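You operate a simulated robot arm through the tools that you are given. There is no shell and no other tool.

The job below is to be done with a simulated two-armed robot. You get a single attempt, and the scene is never put back.

Task
Pack beam S-22 in the blue archive box and label the lid TESTED.
Fine: lid shut, label on its dark plate; push the box back up to the bar cradle.

The check looks at the end state, three seconds after you hand in, the way a careful person would. Anything else that was tipped, shoved, dropped, spilled or broken makes it a failure. A push-on lid holds only when it is set on centred and level and pressed home; a screw cap is set on level and turned clockwise until tight.

Robot
Two 7-joint arms with fingered hands on one trunk that stands fixed in place. Base frame: the origin is at the foot of the trunk, x ahead of it, y to its left, z up. Units: mm, degrees, N and s.
The left shoulder is at [78, 187, 1131], the right one opposite. With the tool pointing down near the work surface each hand reaches from about 440 to 820 mm from the base axis, measured 20 degrees to its own side. Payload 3.6 kg a hand.
The TCP of each hand is the grasp point between the finger pads, 26 mm short of the fingertips. In the tool frame z runs along the fingers and y along their closing line. The gripper opens to 88 mm; its body begins 30 mm behind the TCP. The gripper is a hand of 3 fingers: y runs from the thumb to the fingers, the wrist lies at [-17, -98, -164] in the tool frame, and closing takes about 1.5 s.
Orientation is told as [roll, pitch, yaw] about the base's x, y, z axes, in that order, counted from this pose: with the fingers straight down and the wrist toward the robot, the tool's x, y and z point along [0, 1, 0], [1, 0, 0] and [0, 0, -1] of the base frame.

Tools
- The arms move only by the tool send_rows. It takes "left_plan", "right_plan" or both (then of equal length, played together; a hand with none holds still); each is a list of rows, each a list of 7 numbers: the finger opening in mm, from 0 to 88, then the shift along the tool's x, y, z in mm, then the turn, a rotation vector about the tool's x, y, z in degrees. In form: [[fingers, x, y, z, wx, wy, wz], ...]. A call has 1 to 20 rows; each row is the pose to reach, as a shift and turn from the pose commanded when the call began, along the tool's axes at that moment. Rows are played at 5 a second. More than 50 mm and 8.6 degrees between two rows, or a gripper value outside its range, and nothing of the call is played. A pose out of reach is approached as far as the arm can. The call stops where the force on the tool passes 40 N (or 10 N more than at its start, if that is more) or the arm is blocked; 0.2 s more then pass. The fingers move at their own pace (about 153 mm/s each) and stop on an object; they squeeze with about 21 N. The grip force told is the motor's: it shows also when the fingers shut on nothing. Time passes only in rows, and 0.2 s behind the last, so rows that repeat a pose let the fingers close. It gives the time, the measured TCP pose, the force on the tool (base axes), the opening and the grip force at its end, in the units of the frame above (readings bear some noise), with the torque about the TCP (base axes, N m) and any sound that the robot's microphone picked up, and new pictures: "views" is both (left out), scene, wrist or none (wrist: the cameras of the hands that moved).
- Cameras (640 x 400 px; columns grow to the right, rows downward): "scene" is now at [216, 64.2, 1089]; the picture's right is [0.77, -0.64, -0.00], its down [0.13, 0.15, -0.98] and it looks along [0.63, 0.75, 0.20] (base axes); focal length 214 px, centre (320, 200). "left" rides on the left gripper at [-56, -80, -102] in its tool frame; the picture's right is [-0.73, -0.32, 0.60], its down [0.62, -0.67, 0.41] and it looks along [0.27, 0.68, 0.69] (tool axes); focal length 247 px, centre (320, 200). "right" rides on the right gripper at [56, -80, -102] in its tool frame; the picture's right is [-0.74, 0.32, -0.60], its down [-0.62, -0.67, 0.41] and it looks along [-0.27, 0.68, 0.69] (tool axes); focal length 247 px, centre (320, 200). There is no depth. A picture from a camera that has moved, and an enlarged one, comes with that camera's place and axes in the base frame and with its lens.
- raise_lower(by): moves the trunk up (or, below 0, down) by that many mm; the arms and the scene camera ride with it, the base frame stays. It gives what a move gives, with no picture.
- set_grasp(shape, hand): the hand has 3 fingers and takes this shape, open, in about a second: jaw (thumb against the fingers, like two jaws); tri (thumb and two fingers); tip (a fingertip pinch); poke (one finger out to press); point (the index stretched); flat (the hand flat); cup (the hand cupped); fist (a fist). The gripper value then closes the fingers along that shape, each until it touches; the sizes above hold for jaw. It gives what a move gives, with no picture.
- turn_head(pan, tilt): turns the head with the scene camera to pan (to the left, within 60 degrees either way) and tilt (down, from -29 to 69), counted from straight ahead of the robot (the tilt from the chest, where the trunk bows). It gives what a move gives, and a new picture of the scene camera.
- close_up(camera, box): a new picture of the part [left, top, right, bottom] of that camera's present view, enlarged. No time passes.
- sign_off(): hands the job in; it is judged then, once.

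Nothing tells you positions but the pictures and the camera data. Unless the task says otherwise, let go and move clear before handing in.

The tools are called after "Request:" as name(argument=value, ...) on one line, values as JSON. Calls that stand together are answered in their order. send_rows: Moves the arms, as the interface text tells. Its arguments: {"type":"object","properties":{"left_plan":{"type":"array"},"right_plan":{"type":"array"},"views":{"type":"string","enum":["both","scene","wrist","none"]}},"required":[]} The other tools are called the same way: raise_lower (by) moves the trunk up or down; set_grasp (shape, hand) gives the hand a shape; turn_head (pan, tilt) turns the head that bears the scene camera; close_up (camera, box) takes an enlarged picture of a part of a camera's view; sign_off () hands the job in.

At the start:

```text
clock: 0.0
left_tcp_pos: [293.3, 440.2, 1268.2]
left_tool_rot: [0.1, 0.1, -0.1]
left_force: [0.1, 0.1, 0.6]
left_ft_torque: [0.0, 0.01, 0.01]
left_finger_gap: 87.7
left_grasp_force: 0.1
left_shape: jaw
right_tcp_pos: [412.7, 24.1, 1253.8]
right_tool_rot: [0.0, 0.0, 0.1]
right_force: [-0.5, 0.1, 0.1]
right_ft_torque: [0.0, -0.03, 0.0]
right_finger_gap: 87.8
right_grasp_force: 0.0
right_shape: jaw
trunk travel left (down, up): [-275.0, 482.0]
head pan, tilt (commanded): [50.3, -11.6]
```

scene: 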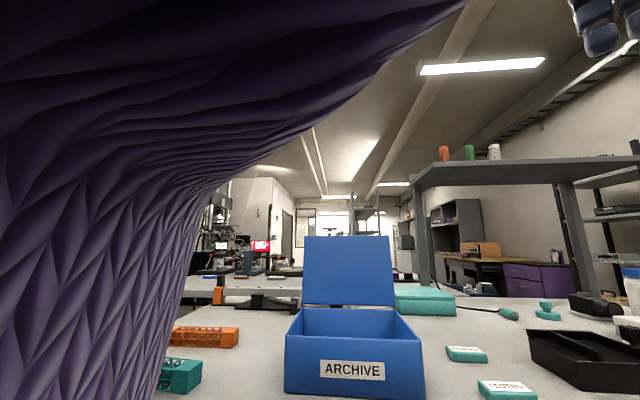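
right: 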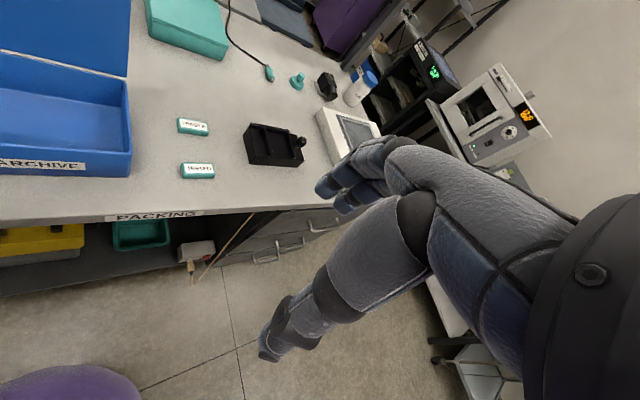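
left: 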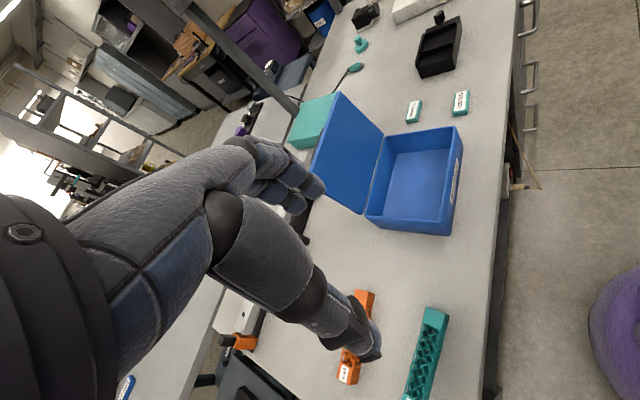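

I see an open blue archive box on a packing bench, two label tags to its right, and orange and teal beams to its left. I'll turn the head down and around to look over the bench.

Request:
turn_head(pan=45, tilt=35)

Request:
close_up(camera="left", box=[220, 220, 540, 400])

Request:
close_up(camera="right", box=[100, 60, 360, 222])

```text
clock: 1.1
left_tcp_pos: [294.4, 441.0, 1268.6]
left_tool_rot: [0.0, -0.1, -0.1]
left_force: [-0.1, -0.1, 0.0]
left_ft_torque: [0.01, 0.02, 0.0]
left_finger_gap: 87.9
left_grasp_force: 0.1
left_shape: jaw
right_tcp_pos: [411.6, 21.6, 1254.3]
right_tool_rot: [0.0, 0.0, 0.1]
right_force: [-1.2, -0.1, -0.3]
right_ft_torque: [0.01, 0.02, -0.05]
right_finger_gap: 87.7
right_grasp_force: 0.2
right_shape: jaw
trunk travel left (down, up): [-275.0, 482.0]
head pan, tilt (commanded): [45.0, 35.0]
camera scene: at [225.2, 62.5, 1015.4], right [0.71, -0.71, 0.0], down [-0.41, -0.41, -0.82], along [0.58, 0.58, -0.57], focal length 214 px, centre (320, 200)
```

scene: 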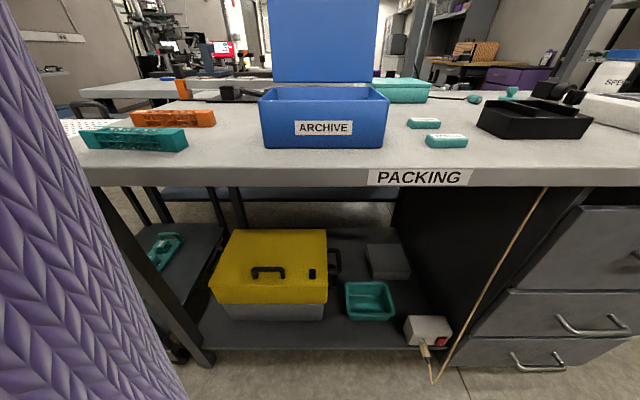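

```text
2.00 times, centred on (380, 310) of left
camera zoom: at [213.7, 384.9, 1368.7], right [-0.32, -0.73, -0.6], down [-0.67, 0.62, -0.41], along [0.68, 0.27, -0.69], focal length 494 px, centre (200, -20)
```

zoom: 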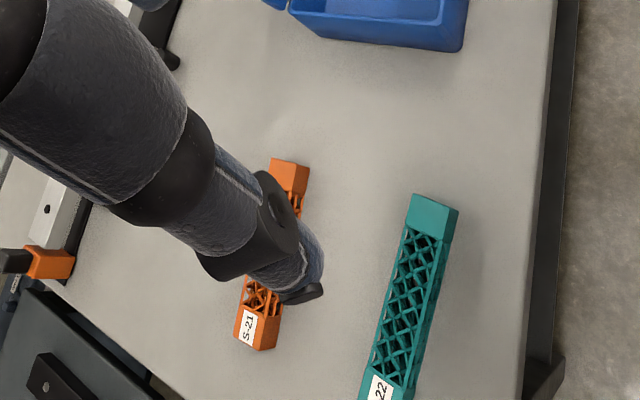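

```text
2.46 times, centred on (230, 141) of right
camera zoom: at [331.8, 79.2, 1356.7], right [0.32, -0.73, 0.6], down [-0.66, -0.62, -0.41], along [0.68, -0.27, -0.69], focal length 608 px, centre (542, 345)
```

zoom: 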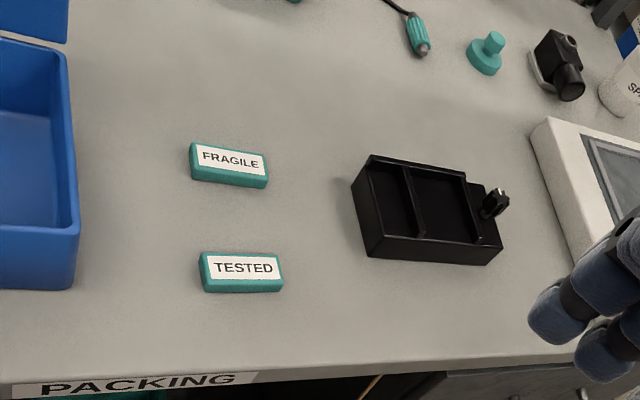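

The TESTED label is nearer the front edge and FRAGILE is behind it. The teal beam reads "22". I'll raise the trunk for a better look over the bench, because I still need to find the bar cradle.

Request:
raise_lower(by=300)

Request:
turn_head(pan=45, tilt=40)

```text
clock: 4.1
left_tcp_pos: [293.3, 441.0, 1567.7]
left_tool_rot: [0.0, 0.1, 0.0]
left_force: [-0.1, -0.2, 0.0]
left_ft_torque: [0.0, -0.01, 0.01]
left_finger_gap: 87.7
left_grasp_force: 0.0
left_shape: jaw
right_tcp_pos: [410.6, 23.6, 1553.1]
right_tool_rot: [-0.1, 0.0, 0.3]
right_force: [0.2, -0.2, 0.2]
right_ft_torque: [0.03, -0.04, -0.04]
right_finger_gap: 87.6
right_grasp_force: 0.0
right_shape: jaw
trunk travel left (down, up): [-575.0, 182.0]
head pan, tilt (commanded): [45.0, 35.0]
```

```text
clock: 4.8
left_tcp_pos: [291.4, 440.7, 1567.5]
left_tool_rot: [-0.1, 0.1, -0.1]
left_force: [-0.5, -0.5, -1.0]
left_ft_torque: [-0.05, -0.01, -0.02]
left_finger_gap: 87.6
left_grasp_force: 0.1
left_shape: jaw
right_tcp_pos: [411.6, 21.6, 1554.3]
right_tool_rot: [0.0, -0.1, 0.1]
right_force: [0.6, 0.0, 1.0]
right_ft_torque: [-0.06, -0.01, -0.01]
right_finger_gap: 87.6
right_grasp_force: 0.0
right_shape: jaw
trunk travel left (down, up): [-575.0, 182.0]
head pan, tilt (commanded): [45.0, 40.0]
camera scene: at [193.7, 60.3, 1324.4], right [0.71, -0.71, 0.0], down [-0.45, -0.45, -0.77], along [0.54, 0.54, -0.64], focal length 214 px, centre (320, 200)
```

scene: 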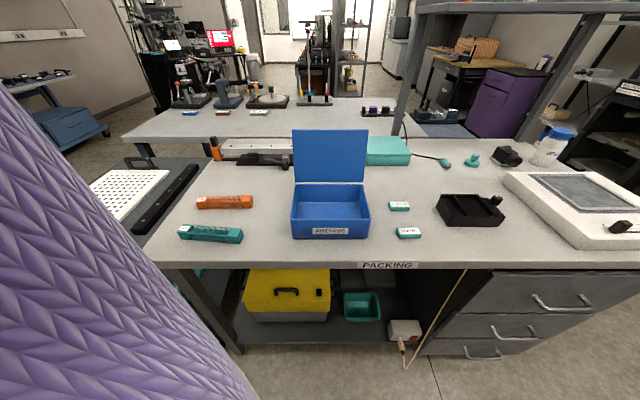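

Request:
close_up(camera="scene", box=[160, 110, 400, 260])

Request:
close_up(camera="scene", box=[200, 130, 310, 199])

Request:
close_up(camera="scene", box=[360, 130, 600, 280])

Request:
close_up(camera="left", box=[0, 0, 640, 400])

Request:
close_up(camera="right", box=[0, 0, 640, 400])

```text
2.67 times, centred on (280, 185) of scene
camera zoom: at [193.7, 60.3, 1324.4], right [0.71, -0.71, 0.0], down [-0.45, -0.45, -0.77], along [0.54, 0.54, -0.64], focal length 572 px, centre (427, 240)
```

zoom: 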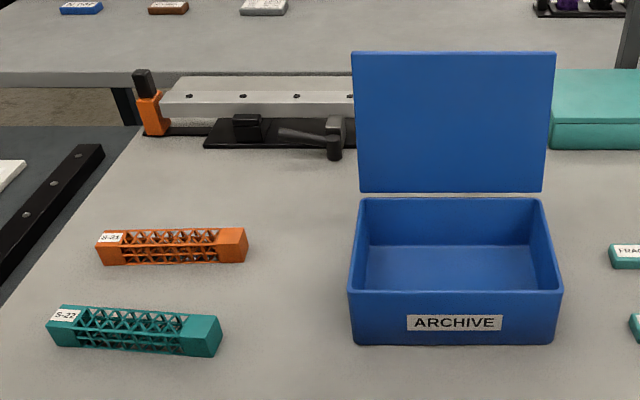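

```text
5.80 times, centred on (255, 164) of scene
camera zoom: at [193.7, 60.3, 1324.4], right [0.71, -0.71, 0.0], down [-0.45, -0.45, -0.77], along [0.54, 0.54, -0.64], focal length 1243 px, centre (697, 406)
```

zoom: 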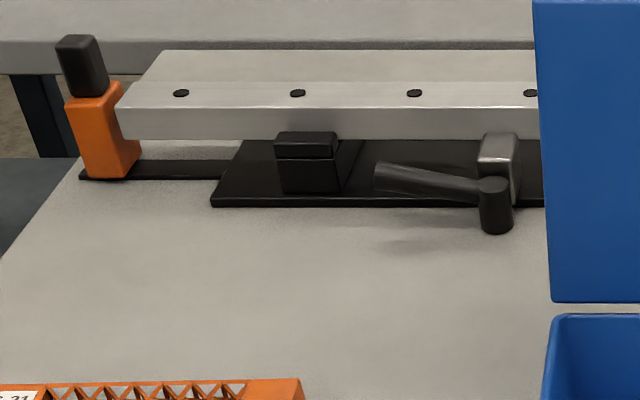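

```text
2.67 times, centred on (480, 205) of scene
camera zoom: at [193.7, 60.3, 1324.4], right [0.71, -0.71, 0.0], down [-0.45, -0.45, -0.77], along [0.54, 0.54, -0.64], focal length 572 px, centre (-107, 187)
```

zoom: 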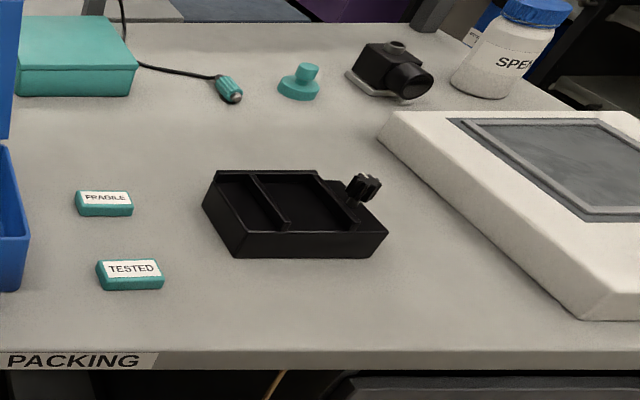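

```text
1.00 times, centred on (320, 200) of left (not enlarged: the box is as wide or as high as the picture)
camera zoom: at [213.7, 384.9, 1668.7], right [-0.32, -0.73, -0.6], down [-0.67, 0.62, -0.41], along [0.68, 0.27, -0.69], focal length 247 px, centre (320, 200)
```

zoom: 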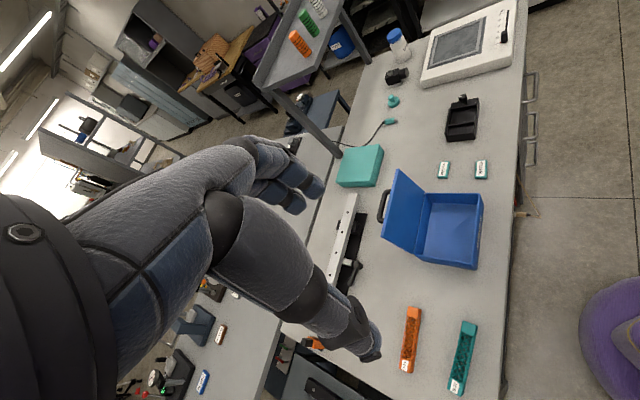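

```text
1.00 times, centred on (320, 200) of right (not enlarged: the box is as wide or as high as the picture)
camera zoom: at [331.8, 79.1, 1656.8], right [0.32, -0.73, 0.6], down [-0.66, -0.62, -0.41], along [0.68, -0.27, -0.69], focal length 247 px, centre (320, 200)
```

zoom: 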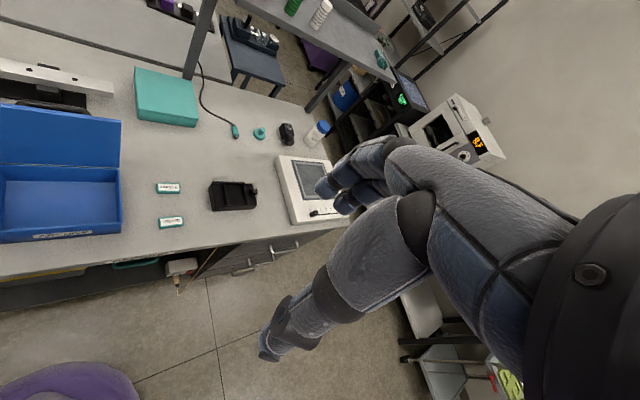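

Request:
close_up(camera="left", box=[310, 130, 550, 280])

Request:
close_up(camera="left", box=[340, 160, 440, 222])

Request:
close_up(camera="left", box=[300, 250, 540, 400])

Request:
close_up(camera="right", box=[0, 40, 240, 190])

Request:
close_up(camera="right", box=[0, 120, 240, 270])

```text
2.67 times, centred on (430, 205) of left
camera zoom: at [213.7, 384.9, 1668.7], right [-0.32, -0.73, -0.6], down [-0.67, 0.62, -0.41], along [0.68, 0.27, -0.69], focal length 659 px, centre (27, 187)
```

zoom: 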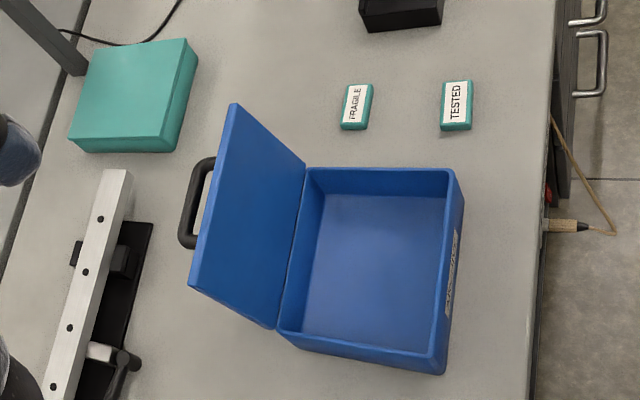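

```text
6.40 times, centred on (390, 191) of left
camera zoom: at [213.7, 384.9, 1668.7], right [-0.32, -0.73, -0.6], down [-0.67, 0.62, -0.41], along [0.68, 0.27, -0.69], focal length 1581 px, centre (-128, 258)
```

zoom: 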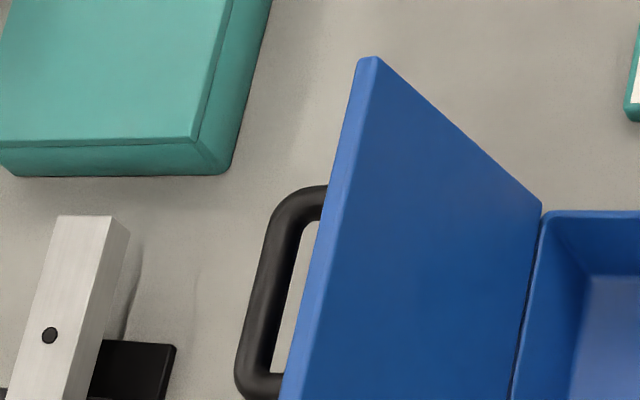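

```text
2.67 times, centred on (420, 325) of left
camera zoom: at [213.7, 384.9, 1668.7], right [-0.32, -0.73, -0.6], down [-0.67, 0.62, -0.41], along [0.68, 0.27, -0.69], focal length 659 px, centre (53, -133)
```

zoom: 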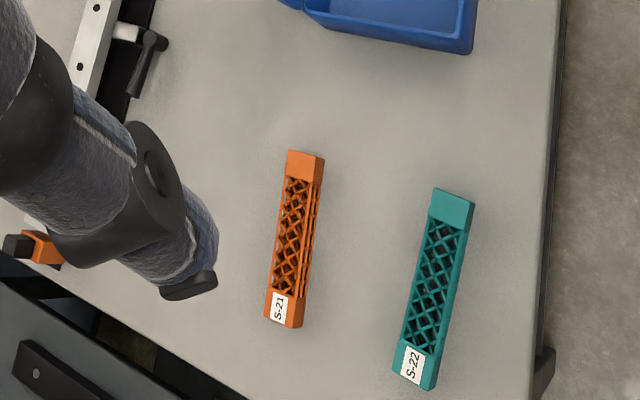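

```text
2.67 times, centred on (120, 115) of right
camera zoom: at [331.8, 79.1, 1656.8], right [0.32, -0.73, 0.6], down [-0.66, -0.62, -0.41], along [0.68, -0.27, -0.69], focal length 659 px, centre (853, 427)
```

zoom: 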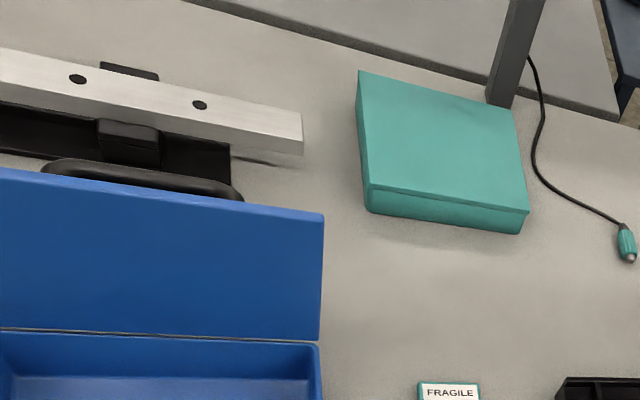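

```text
2.67 times, centred on (120, 195) of right
camera zoom: at [331.8, 79.1, 1656.8], right [0.32, -0.73, 0.6], down [-0.66, -0.62, -0.41], along [0.68, -0.27, -0.69], focal length 659 px, centre (853, 213)
```

zoom: 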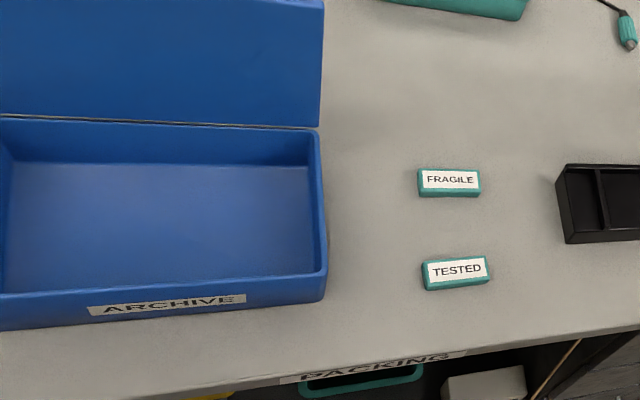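

The bar cradle is the silver bar on a black stand behind the box, roughly 230 mm back, and the lid has a black handle on its outside. I take S-22 to be near [257, 530] at about 129° azimuth, with the bench at z ≈ 860. I'll lower the trunk partway and bring the left hand above S-22.

Request:
raise_lower(by=-200)

Request:
send_rows(left_plan=[[88, 10, -4, 40, 0, 0, -4.8], [88, 22, -9, 80, 0, 0, -9.6], [88, 33, -13, 125, 0, 0, -14.4], [88, 44, -18, 170, 0, 0, -19.2], [88, 56, -22, 215, 0, 0, -24], [88, 67, -27, 260, 0, 0, -29], [88, 78, -32, 300, 0, 0, -34], [88, 89, -36, 330, 0, 0, -38.7], [88, 89, -36, 330, 0, 0, -38.7]])

```text
clock: 7.0
left_tcp_pos: [292.9, 440.0, 1368.4]
left_tool_rot: [0.0, 0.0, 0.1]
left_force: [0.3, -0.1, -0.3]
left_ft_torque: [0.03, -0.03, -0.02]
left_finger_gap: 87.6
left_grasp_force: 0.1
left_shape: jaw
right_tcp_pos: [411.7, 23.6, 1355.4]
right_tool_rot: [0.0, -0.1, 0.1]
right_force: [0.3, 0.6, -0.2]
right_ft_torque: [0.03, -0.03, 0.0]
right_finger_gap: 87.7
right_grasp_force: 0.1
right_shape: jaw
trunk travel left (down, up): [-375.0, 382.0]
head pan, tilt (commanded): [45.0, 40.0]
```

```text
clock: 9.0
left_tcp_pos: [258.8, 530.9, 1034.9]
left_tool_rot: [0.0, 0.0, 38.7]
left_force: [-0.4, 0.0, -0.3]
left_ft_torque: [-0.03, 0.03, -0.01]
left_finger_gap: 87.9
left_grasp_force: 0.1
left_shape: jaw
left hand out of reach, approached as far as the arm can: row 2
right_tcp_pos: [412.2, 22.9, 1354.0]
right_tool_rot: [0.0, 0.0, 0.2]
right_force: [-0.2, -0.1, 0.4]
right_ft_torque: [0.01, 0.02, 0.01]
right_finger_gap: 87.8
right_grasp_force: 0.1
right_shape: jaw
trunk travel left (down, up): [-375.0, 382.0]
head pan, tilt (commanded): [45.0, 40.0]
camera scene: at [208.2, 60.3, 1115.8], right [0.71, -0.71, 0.0], down [-0.45, -0.45, -0.77], along [0.54, 0.54, -0.64], focal length 214 px, centre (320, 200)
camera left: at [232.1, 437.5, 1136.1], right [0.21, -0.77, -0.6], down [-0.91, 0.07, -0.41], along [0.36, 0.63, -0.69], focal length 247 px, centre (320, 200)
```

scene: 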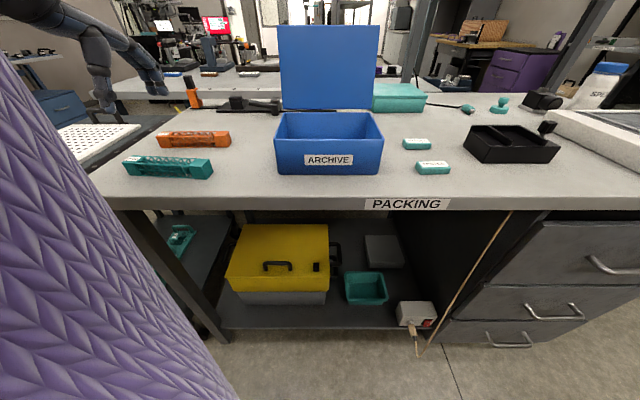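
left: 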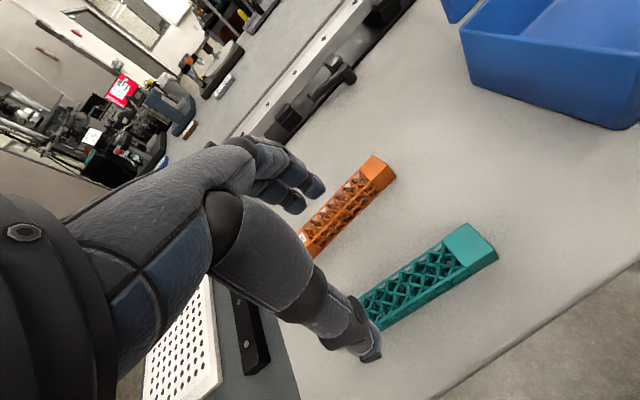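

Request:
close_up(camera="left", box=[320, 200, 520, 325])

Request:
close_up(camera="scene", box=[100, 110, 260, 210])

```text
3.20 times, centred on (420, 262) of left
camera zoom: at [232.1, 437.5, 1136.1], right [0.21, -0.77, -0.6], down [-0.91, 0.07, -0.41], along [0.36, 0.63, -0.69], focal length 790 px, centre (0, 0)
```

zoom: 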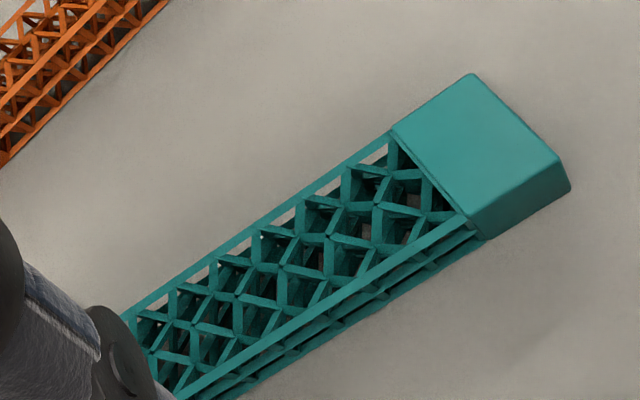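

```text
4.00 times, centred on (180, 160) of scene
camera zoom: at [208.2, 60.3, 1115.8], right [0.71, -0.71, 0.0], down [-0.45, -0.45, -0.77], along [0.54, 0.54, -0.64], focal length 858 px, centre (880, 360)
```

zoom: 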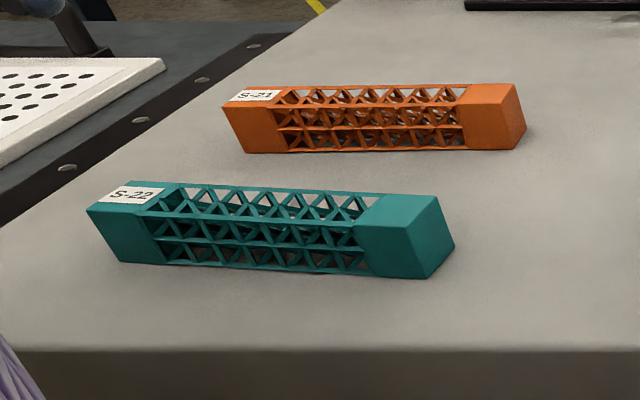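

The hand is centred over the beam, which is about 30 mm wide at roughly 130°. I'll descend to just above grasp height and check.

Request:
send_rows(left_plan=[[88, -1, 0, 35, 0, 0, -0.5], [88, -2, -1, 70, 0, 0, -1], [88, -3, -1, 100, 0, 0, -1.5], [88, -3, -1, 120, 0, 0, -1.5], [88, -3, -1, 120, 0, 0, -1.5]])

Request:
close_up(camera="scene", box=[60, 80, 300, 230])

```text
clock: 10.2
left_tcp_pos: [258.0, 524.2, 917.0]
left_tool_rot: [0.0, 0.0, 40.2]
left_force: [0.3, 0.4, -0.8]
left_ft_torque: [0.02, 0.02, 0.0]
left_finger_gap: 87.8
left_grasp_force: 0.0
left_shape: jaw
right_tcp_pos: [411.3, 22.9, 1353.5]
right_tool_rot: [0.1, 0.0, 0.2]
right_force: [-0.1, 0.8, 0.2]
right_ft_torque: [0.02, -0.01, 0.01]
right_finger_gap: 87.9
right_grasp_force: 0.1
right_shape: jaw
trunk travel left (down, up): [-375.0, 382.0]
head pan, tilt (commanded): [45.0, 40.0]
camera scene: at [208.1, 60.3, 1115.8], right [0.71, -0.71, 0.0], down [-0.45, -0.45, -0.77], along [0.54, 0.54, -0.64], focal length 214 px, centre (320, 200)
camera left: at [234.0, 430.2, 1016.4], right [0.23, -0.77, -0.6], down [-0.91, 0.05, -0.41], along [0.34, 0.64, -0.69], focal length 247 px, centre (320, 200)
```

scene: 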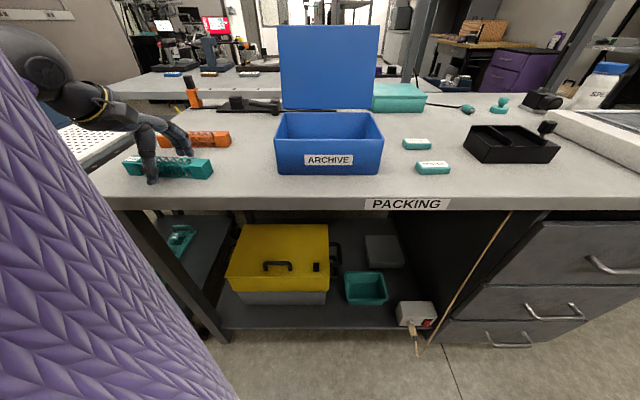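
left: 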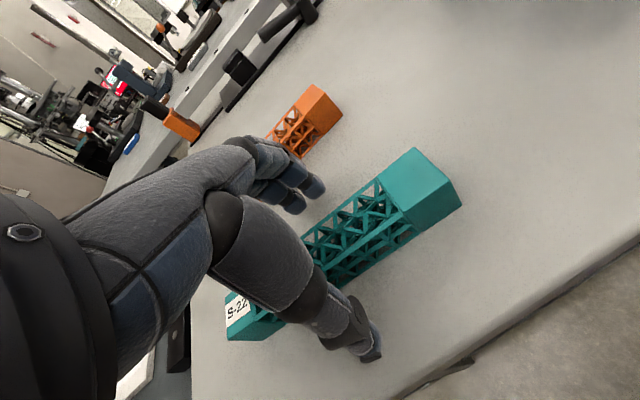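

```text
2.67 times, centred on (180, 155) of scene
camera zoom: at [208.1, 60.3, 1115.8], right [0.71, -0.71, 0.0], down [-0.45, -0.45, -0.77], along [0.54, 0.54, -0.64], focal length 572 px, centre (693, 320)
```

zoom: 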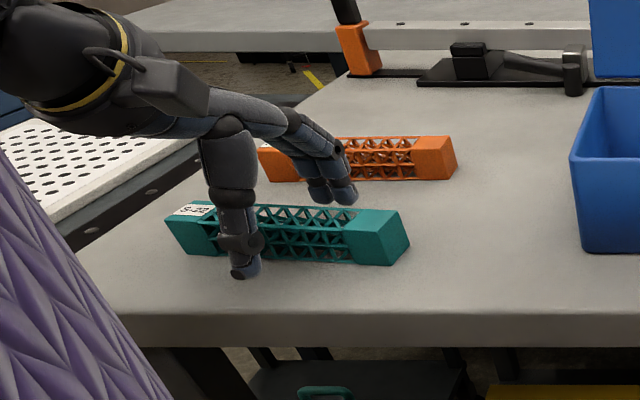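

Thumb and fingers straddle S-22, and S-21 is clear of the fingers by about 35 mm. I'll go down the last 25 mm and close.

Request:
send_rows(left_plan=[[88, 2, 1, 8, 0, 0, 0], [88, 3, 2, 16, 0, 0, 0], [88, 3, 2, 22, 0, 0, 0], [88, 3, 2, 26, 0, 0, 0], [88, 3, 2, 26, 0, 0, 0]])

```text
clock: 11.1
left_tcp_pos: [261.5, 532.0, 903.8]
left_tool_rot: [0.0, -1.7, 40.1]
left_force: [-5.2, -4.6, 19.5]
left_ft_torque: [0.38, -0.45, -0.01]
left_finger_gap: 86.1
left_grasp_force: 0.1
left_shape: jaw
right_tcp_pos: [411.9, 21.5, 1353.1]
right_tool_rot: [0.0, 0.0, 0.0]
right_force: [0.6, -0.3, -0.7]
right_ft_torque: [0.02, -0.01, -0.04]
right_finger_gap: 87.9
right_grasp_force: 0.1
right_shape: jaw
trunk travel left (down, up): [-375.0, 382.0]
head pan, tilt (commanded): [45.0, 40.0]
stopped in row 4 (left hand): the force on the tool passed its limit at 44 N (the readings are from after the stop); the commanded pose is now the measured one
camera scene: at [207.8, 59.7, 1115.9], right [0.71, -0.71, 0.0], down [-0.45, -0.45, -0.77], along [0.54, 0.54, -0.64], focal length 214 px, centre (320, 200)
camera left: at [234.4, 435.9, 1001.1], right [0.24, -0.76, -0.61], down [-0.9, 0.06, -0.43], along [0.36, 0.65, -0.67], focal length 247 px, centre (320, 200)
```

scene: 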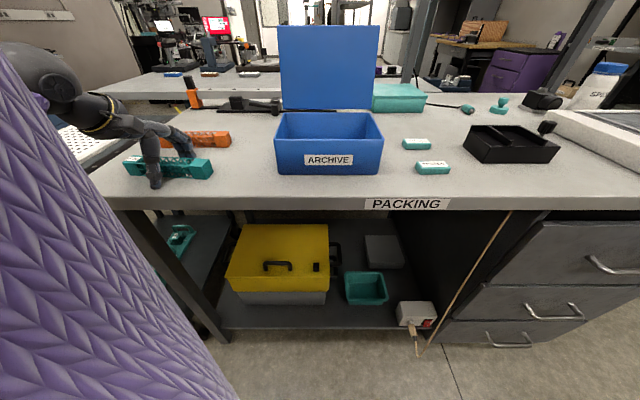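
left: 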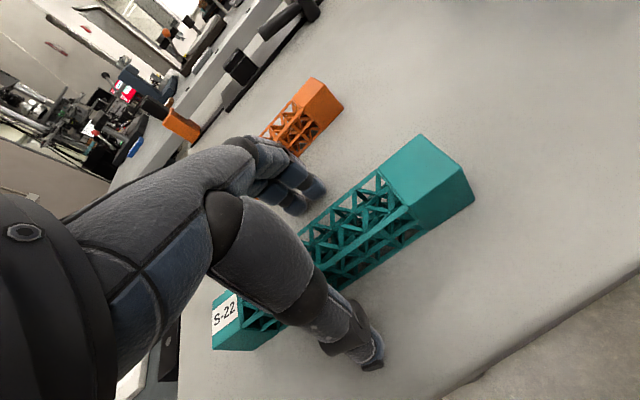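

The far fingertips touched the bench at a TCP height of about 904, so the bench top is near z ≈ 877. I'll back off 2 mm, level out, centre, and close on the beam.

Request:
send_rows(left_plan=[[88, 0, -2, -2, 0.7, 0.6, 0], [88, -1, -4, -3, 1.3, 1.1, 0], [88, -1, -4, -3, 1.3, 1.1, 0], [60, -1, -4, -3, 1.3, 1.1, 0], [30, -1, -4, -3, 1.3, 1.1, 0], [10, -1, -4, -3, 1.3, 1.1, 0], [10, -1, -4, -3, 1.3, 1.1, 0], [10, -1, -4, -3, 1.3, 1.1, 0], [10, -1, -4, -3, 1.3, 1.1, 0], [10, -1, -4, -3, 1.3, 1.1, 0], [10, -1, -4, -3, 1.3, 1.1, 0]])

Request:
close_up(camera="scene", box=[60, 80, 300, 230])

```text
clock: 12.6
left_tcp_pos: [258.7, 525.8, 907.4]
left_tool_rot: [1.1, -0.4, 39.9]
left_force: [-2.5, -3.7, 19.8]
left_ft_torque: [-0.41, 0.4, 0.0]
left_finger_gap: 27.4
left_grasp_force: 21.2
left_shape: jaw
right_tcp_pos: [412.0, 21.2, 1354.2]
right_tool_rot: [0.1, 0.0, -0.1]
right_force: [-0.1, -0.4, 0.2]
right_ft_torque: [0.01, 0.02, 0.01]
right_finger_gap: 87.6
right_grasp_force: 0.1
right_shape: jaw
trunk travel left (down, up): [-375.0, 382.0]
head pan, tilt (commanded): [45.0, 40.0]
stopped in row 7 (left hand): the force on the tool passed its limit at 42 N (the readings are from after the stop); the commanded pose is now the measured one
camera scene: at [207.5, 59.3, 1115.9], right [0.71, -0.71, 0.0], down [-0.45, -0.45, -0.77], along [0.54, 0.54, -0.64], focal length 214 px, centre (320, 200)
camera left: at [235.2, 430.8, 1005.4], right [0.22, -0.76, -0.61], down [-0.91, 0.06, -0.4], along [0.34, 0.65, -0.68], focal length 247 px, centre (320, 200)
```

scene: 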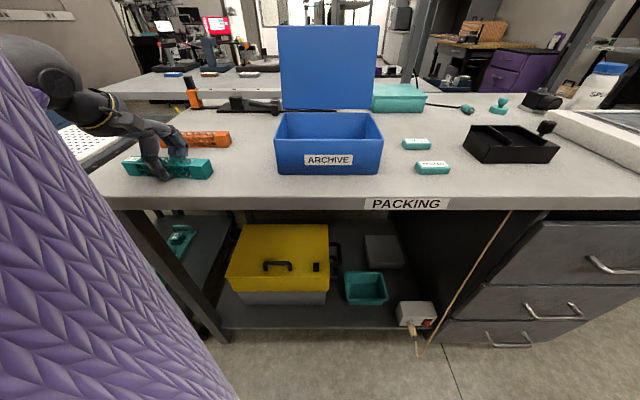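
left: 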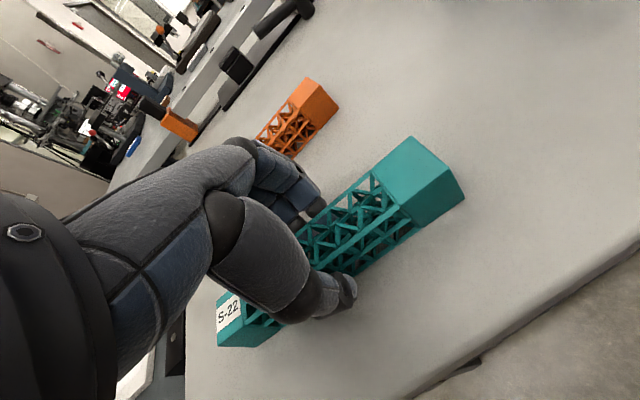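

```text
2.67 times, centred on (180, 155) of scene
camera zoom: at [207.5, 59.3, 1115.9], right [0.71, -0.71, 0.0], down [-0.45, -0.45, -0.77], along [0.54, 0.54, -0.64], focal length 572 px, centre (693, 320)
```

zoom: 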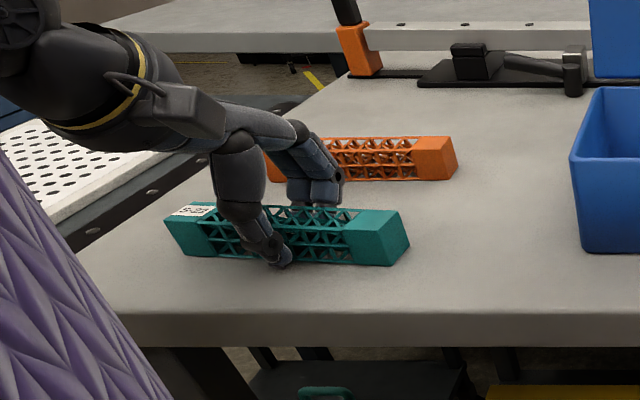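

The beam is gripped, with a 27.4 mm gap and 21 N of squeeze. I'll lift it gently and check the hold.

Request:
send_rows(left_plan=[[10, 0, 0, -3, 0, 0, 0], [10, 0, 0, -8, 0, 0, 0], [10, 0, 0, -20, 0, 0, 0], [10, 0, 0, -40, 0, 0, 0], [10, 0, 0, -60, 0, 0, 0], [10, 0, 0, -60, 0, 0, 0]])

Request:
close_up(camera="scene", box=[60, 50, 300, 200])

```text
clock: 14.0
left_tcp_pos: [260.6, 524.3, 963.7]
left_tool_rot: [1.1, 0.1, 40.0]
left_force: [0.6, 0.0, -0.8]
left_ft_torque: [-0.01, 0.0, 0.02]
left_finger_gap: 26.5
left_grasp_force: 20.7
left_shape: jaw
right_tcp_pos: [412.8, 22.4, 1354.2]
right_tool_rot: [0.0, 0.0, 0.0]
right_force: [0.3, 0.3, -0.3]
right_ft_torque: [0.03, 0.02, -0.01]
right_finger_gap: 87.8
right_grasp_force: 0.1
right_shape: jaw
trunk travel left (down, up): [-375.0, 382.0]
head pan, tilt (commanded): [45.0, 40.0]
camera scene: at [208.1, 60.3, 1115.8], right [0.71, -0.71, 0.0], down [-0.45, -0.45, -0.77], along [0.54, 0.54, -0.64], focal length 214 px, centre (320, 200)
camera left: at [236.9, 428.9, 1063.8], right [0.22, -0.76, -0.61], down [-0.92, 0.06, -0.4], along [0.34, 0.65, -0.68], focal length 247 px, centre (320, 200)
```

scene: 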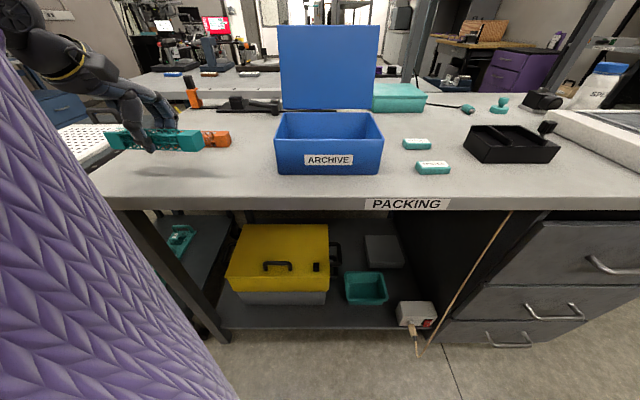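
left: 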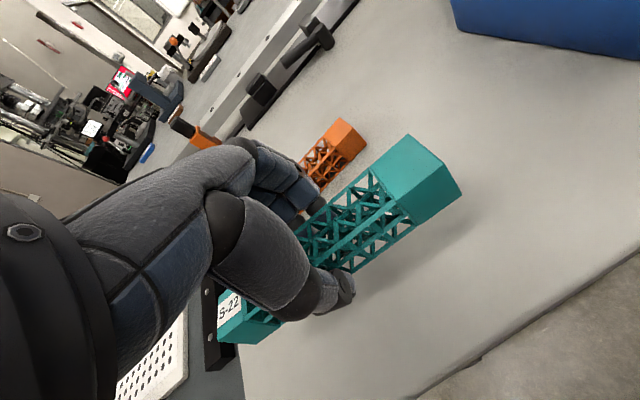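

```text
2.67 times, centred on (180, 125) of scene
camera zoom: at [208.1, 60.3, 1115.8], right [0.71, -0.71, 0.0], down [-0.45, -0.45, -0.77], along [0.54, 0.54, -0.64], focal length 572 px, centre (693, 400)
```

zoom: 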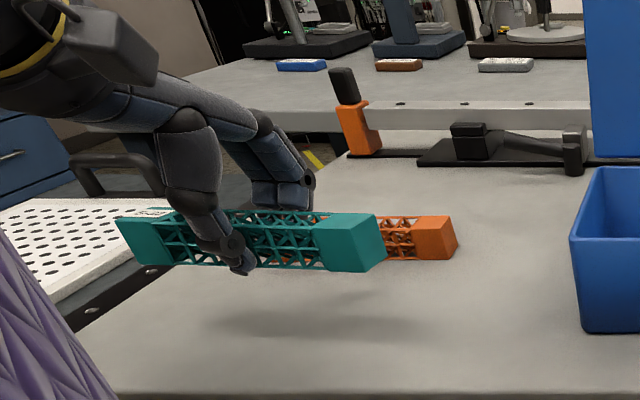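

S-22 is held level. I'll raise it to z ≈ 1065, carry it over the box, turn it to match the box, and look.

Request:
send_rows(left_plan=[[10, 0, 0, -45, 0, 0, 0], [10, -10, 3, -90, 0, 0, 0], [10, -45, 15, -105, 0, 0, -0.7], [10, -85, 29, -105, 0, 0, -1.4], [10, -130, 44, -105, 0, 0, -2.1], [10, -175, 59, -105, 0, 0, -2.8], [10, -220, 74, -105, 0, 0, -3.5], [10, -260, 88, -105, 0, 0, -4.2], [10, -285, 95, -105, 0, 0, -4.5], [10, -296, 99, -105, 0, 0, -4.5], [10, -296, 99, -105, 0, 0, -4.5]])

Request:
close_up(camera="scene", box=[200, 20, 440, 170])

Request:
close_up(camera="right", box=[0, 0, 320, 200])

```text
clock: 16.4
left_tcp_pos: [525.2, 363.0, 1063.6]
left_tool_rot: [1.1, -0.1, 44.5]
left_force: [0.0, 0.1, -1.1]
left_ft_torque: [0.03, -0.01, 0.01]
left_finger_gap: 26.6
left_grasp_force: 20.9
left_shape: jaw
right_tcp_pos: [412.6, 23.5, 1354.5]
right_tool_rot: [0.0, 0.0, 0.1]
right_force: [0.9, 0.2, -0.3]
right_ft_torque: [0.03, 0.01, 0.0]
right_finger_gap: 87.6
right_grasp_force: 0.1
right_shape: jaw
trunk travel left (down, up): [-375.0, 382.0]
head pan, tilt (commanded): [45.0, 40.0]
camera scene: at [208.2, 60.3, 1115.8], right [0.71, -0.71, 0.0], down [-0.45, -0.45, -0.77], along [0.54, 0.54, -0.64], focal length 214 px, centre (320, 200)
camera left: at [508.9, 266.1, 1162.8], right [0.28, -0.74, -0.61], down [-0.92, -0.02, -0.4], along [0.29, 0.67, -0.68], focal length 247 px, centre (320, 200)
```

scene: 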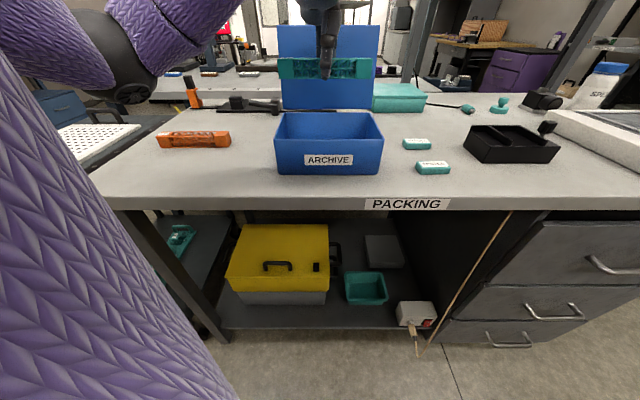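
left: 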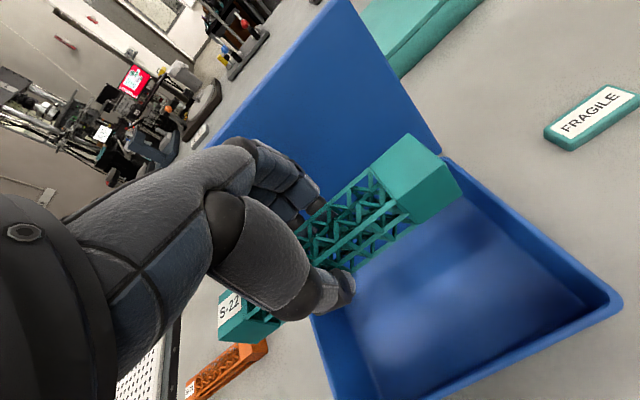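

```text
2.67 times, centred on (320, 95) of scene
camera zoom: at [208.2, 60.3, 1115.8], right [0.71, -0.71, 0.0], down [-0.45, -0.45, -0.77], along [0.54, 0.54, -0.64], focal length 572 px, centre (320, 480)
```

zoom: 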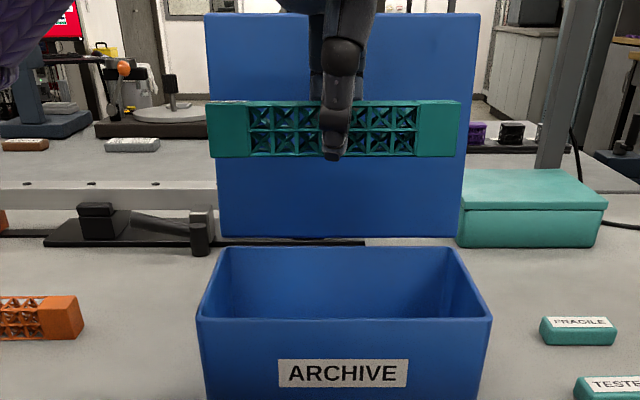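

```text
2.00 times, centred on (160, 100) of right
camera zoom: at [331.8, 79.1, 1456.8], right [0.32, -0.73, 0.6], down [-0.66, -0.62, -0.41], along [0.68, -0.27, -0.69], focal length 494 px, centre (640, 400)
```

zoom: 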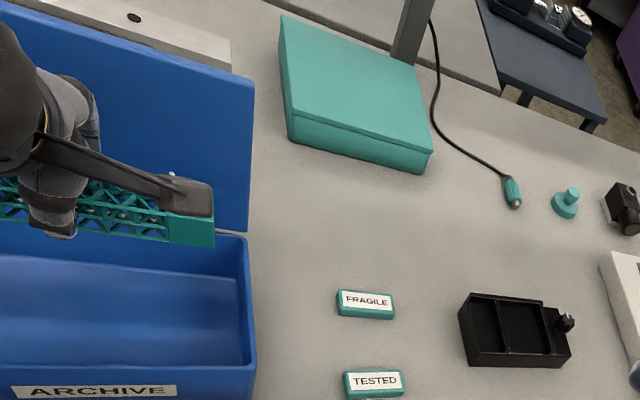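

The beam is over the box and aligned, but about 8 mm left of centre. I'll shift it and lower it into the box.

Request:
send_rows(left_plan=[[10, -8, 0, 10, 0, 0, -0.5], [10, -9, -1, 40, 0, 0, -0.5], [10, -9, -1, 75, 0, 0, -0.5], [10, -10, -2, 105, 0, 0, -0.5], [10, -10, -2, 130, 0, 0, -0.5], [10, -10, -2, 138, 0, 0, -0.5], [10, -10, -2, 138, 0, 0, -0.5]])

Request:
close_up(camera="scene", box=[200, 20, 440, 170])

Request:
close_up(camera="right", box=[0, 60, 256, 220])

```text
clock: 18.0
left_tcp_pos: [532.5, 355.1, 925.1]
left_tool_rot: [1.1, 0.0, 45.1]
left_force: [-0.8, 0.5, -0.2]
left_ft_torque: [-0.01, 0.0, 0.01]
left_finger_gap: 26.3
left_grasp_force: 20.7
left_shape: jaw
right_tcp_pos: [413.3, 22.5, 1354.2]
right_tool_rot: [0.0, 0.0, 0.0]
right_force: [0.7, -0.3, -0.3]
right_ft_torque: [0.01, 0.03, -0.01]
right_finger_gap: 87.6
right_grasp_force: 0.1
right_shape: jaw
trunk travel left (down, up): [-375.0, 382.0]
head pan, tilt (commanded): [45.0, 40.0]
camera scene: at [208.2, 60.3, 1115.8], right [0.71, -0.71, 0.0], down [-0.45, -0.45, -0.77], along [0.54, 0.54, -0.64], focal length 214 px, centre (320, 200)
camera left: at [516.7, 257.5, 1024.3], right [0.29, -0.74, -0.61], down [-0.92, -0.02, -0.4], along [0.28, 0.68, -0.68], focal length 247 px, centre (320, 200)
```

scene: 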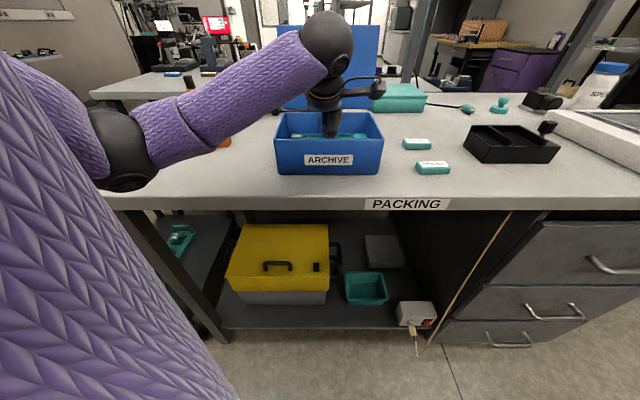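
left: 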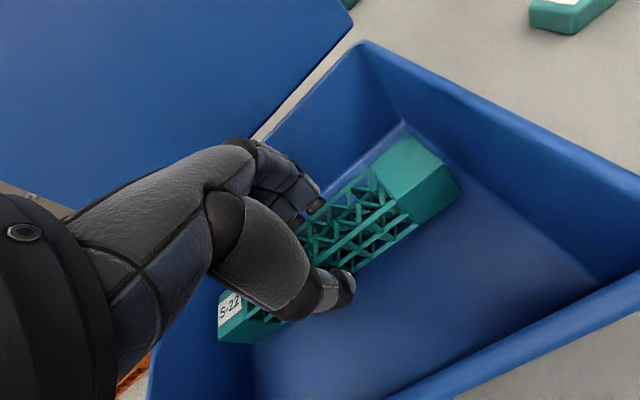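

```text
2.67 times, centred on (320, 95) of scene
camera zoom: at [208.2, 60.3, 1115.8], right [0.71, -0.71, 0.0], down [-0.45, -0.45, -0.77], along [0.54, 0.54, -0.64], focal length 572 px, centre (320, 480)
```

zoom: 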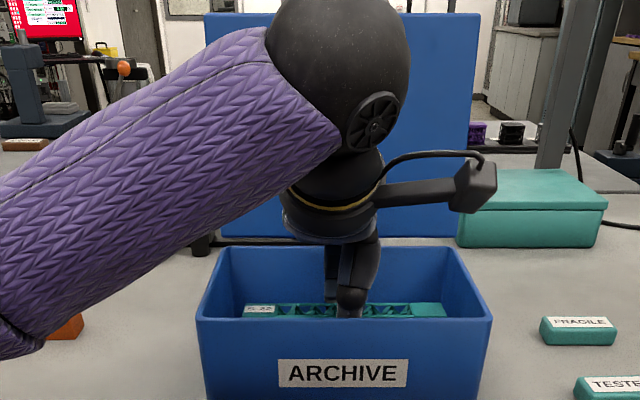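

```text
2.50 times, centred on (128, 140) of right
camera zoom: at [331.9, 79.1, 1456.8], right [0.32, -0.73, 0.6], down [-0.66, -0.62, -0.41], along [0.68, -0.27, -0.69], focal length 617 px, centre (800, 350)
```

zoom: 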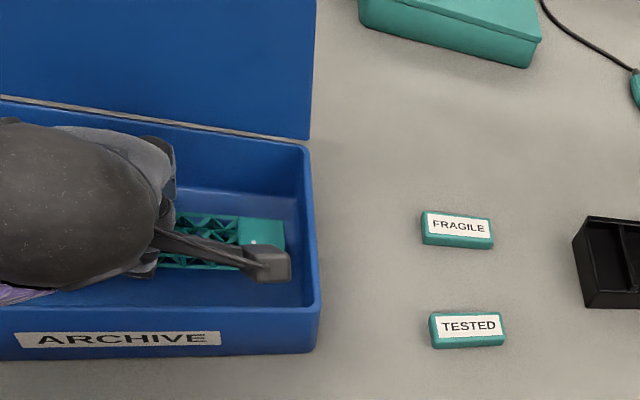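

The beam sits inside the walls. I'll lower the last few millimetres in small steps until it touches the box floor.

Request:
send_rows(left_plan=[[10, 0, 0, 4, 0, 0, 0], [10, 0, 0, 8, 0, 0, 0], [10, 0, 0, 10, 0, 0, 0], [10, 0, 0, 11, 0, 0, 0], [10, 0, 0, 11, 0, 0, 0]], views="wrist")

```text
clock: 19.2
left_tcp_pos: [530.6, 355.1, 913.6]
left_tool_rot: [1.1, -0.1, 45.0]
left_force: [0.4, 0.3, 3.2]
left_ft_torque: [0.08, -0.05, -0.02]
left_finger_gap: 26.3
left_grasp_force: 20.7
left_shape: jaw
right_tcp_pos: [411.8, 22.5, 1354.2]
right_tool_rot: [0.0, 0.0, 0.2]
right_force: [-0.8, 0.1, 0.7]
right_ft_torque: [-0.03, -0.01, 0.02]
right_finger_gap: 87.8
right_grasp_force: 0.0
right_shape: jaw
trunk travel left (down, up): [-375.0, 382.0]
head pan, tilt (commanded): [45.0, 40.0]
camera left: at [515.8, 257.8, 1012.9], right [0.29, -0.74, -0.61], down [-0.92, -0.02, -0.4], along [0.28, 0.68, -0.68], focal length 247 px, centre (320, 200)
```

left: 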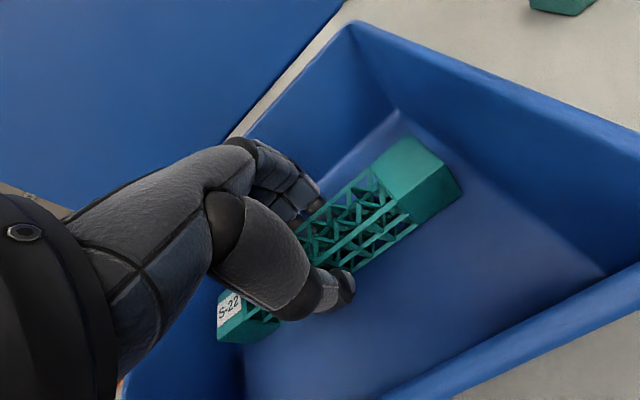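

The floor is touched, at about 3 N. I'll lower 1 mm more, open partway so the fingers stay inside the walls, and lift straight out.

Request:
send_rows(left_plan=[[10, 0, 0, 1, 0, 0, 0], [30, 0, 0, 1, 0, 0, 0], [42, 0, 0, 0, 0, 0, 0], [52, 0, 0, 0, 0, 0, 0], [52, 0, 0, 0, 0, 0, 0], [52, 0, 0, 0, 0, 0, 0]], views="wrist")

```text
clock: 20.6
left_tcp_pos: [530.8, 354.7, 913.5]
left_tool_rot: [1.1, 0.1, 45.0]
left_force: [0.1, -0.3, 0.7]
left_ft_torque: [-0.01, 0.01, -0.01]
left_finger_gap: 51.6
left_grasp_force: 0.0
left_shape: jaw
right_tcp_pos: [412.2, 22.5, 1354.0]
right_tool_rot: [0.0, 0.0, 0.1]
right_force: [0.7, -0.7, -0.1]
right_ft_torque: [0.0, 0.03, 0.02]
right_finger_gap: 87.8
right_grasp_force: 0.0
right_shape: jaw
trunk travel left (down, up): [-375.0, 382.0]
head pan, tilt (commanded): [45.0, 40.0]
camera left: at [515.3, 257.7, 1012.8], right [0.29, -0.74, -0.61], down [-0.92, -0.02, -0.4], along [0.28, 0.68, -0.68], focal length 247 px, centre (320, 200)
```

left: 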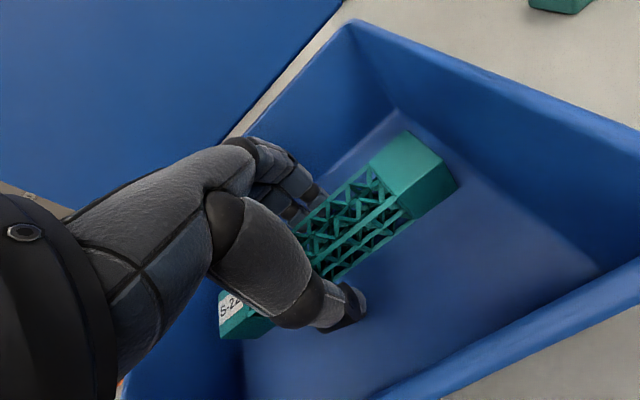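

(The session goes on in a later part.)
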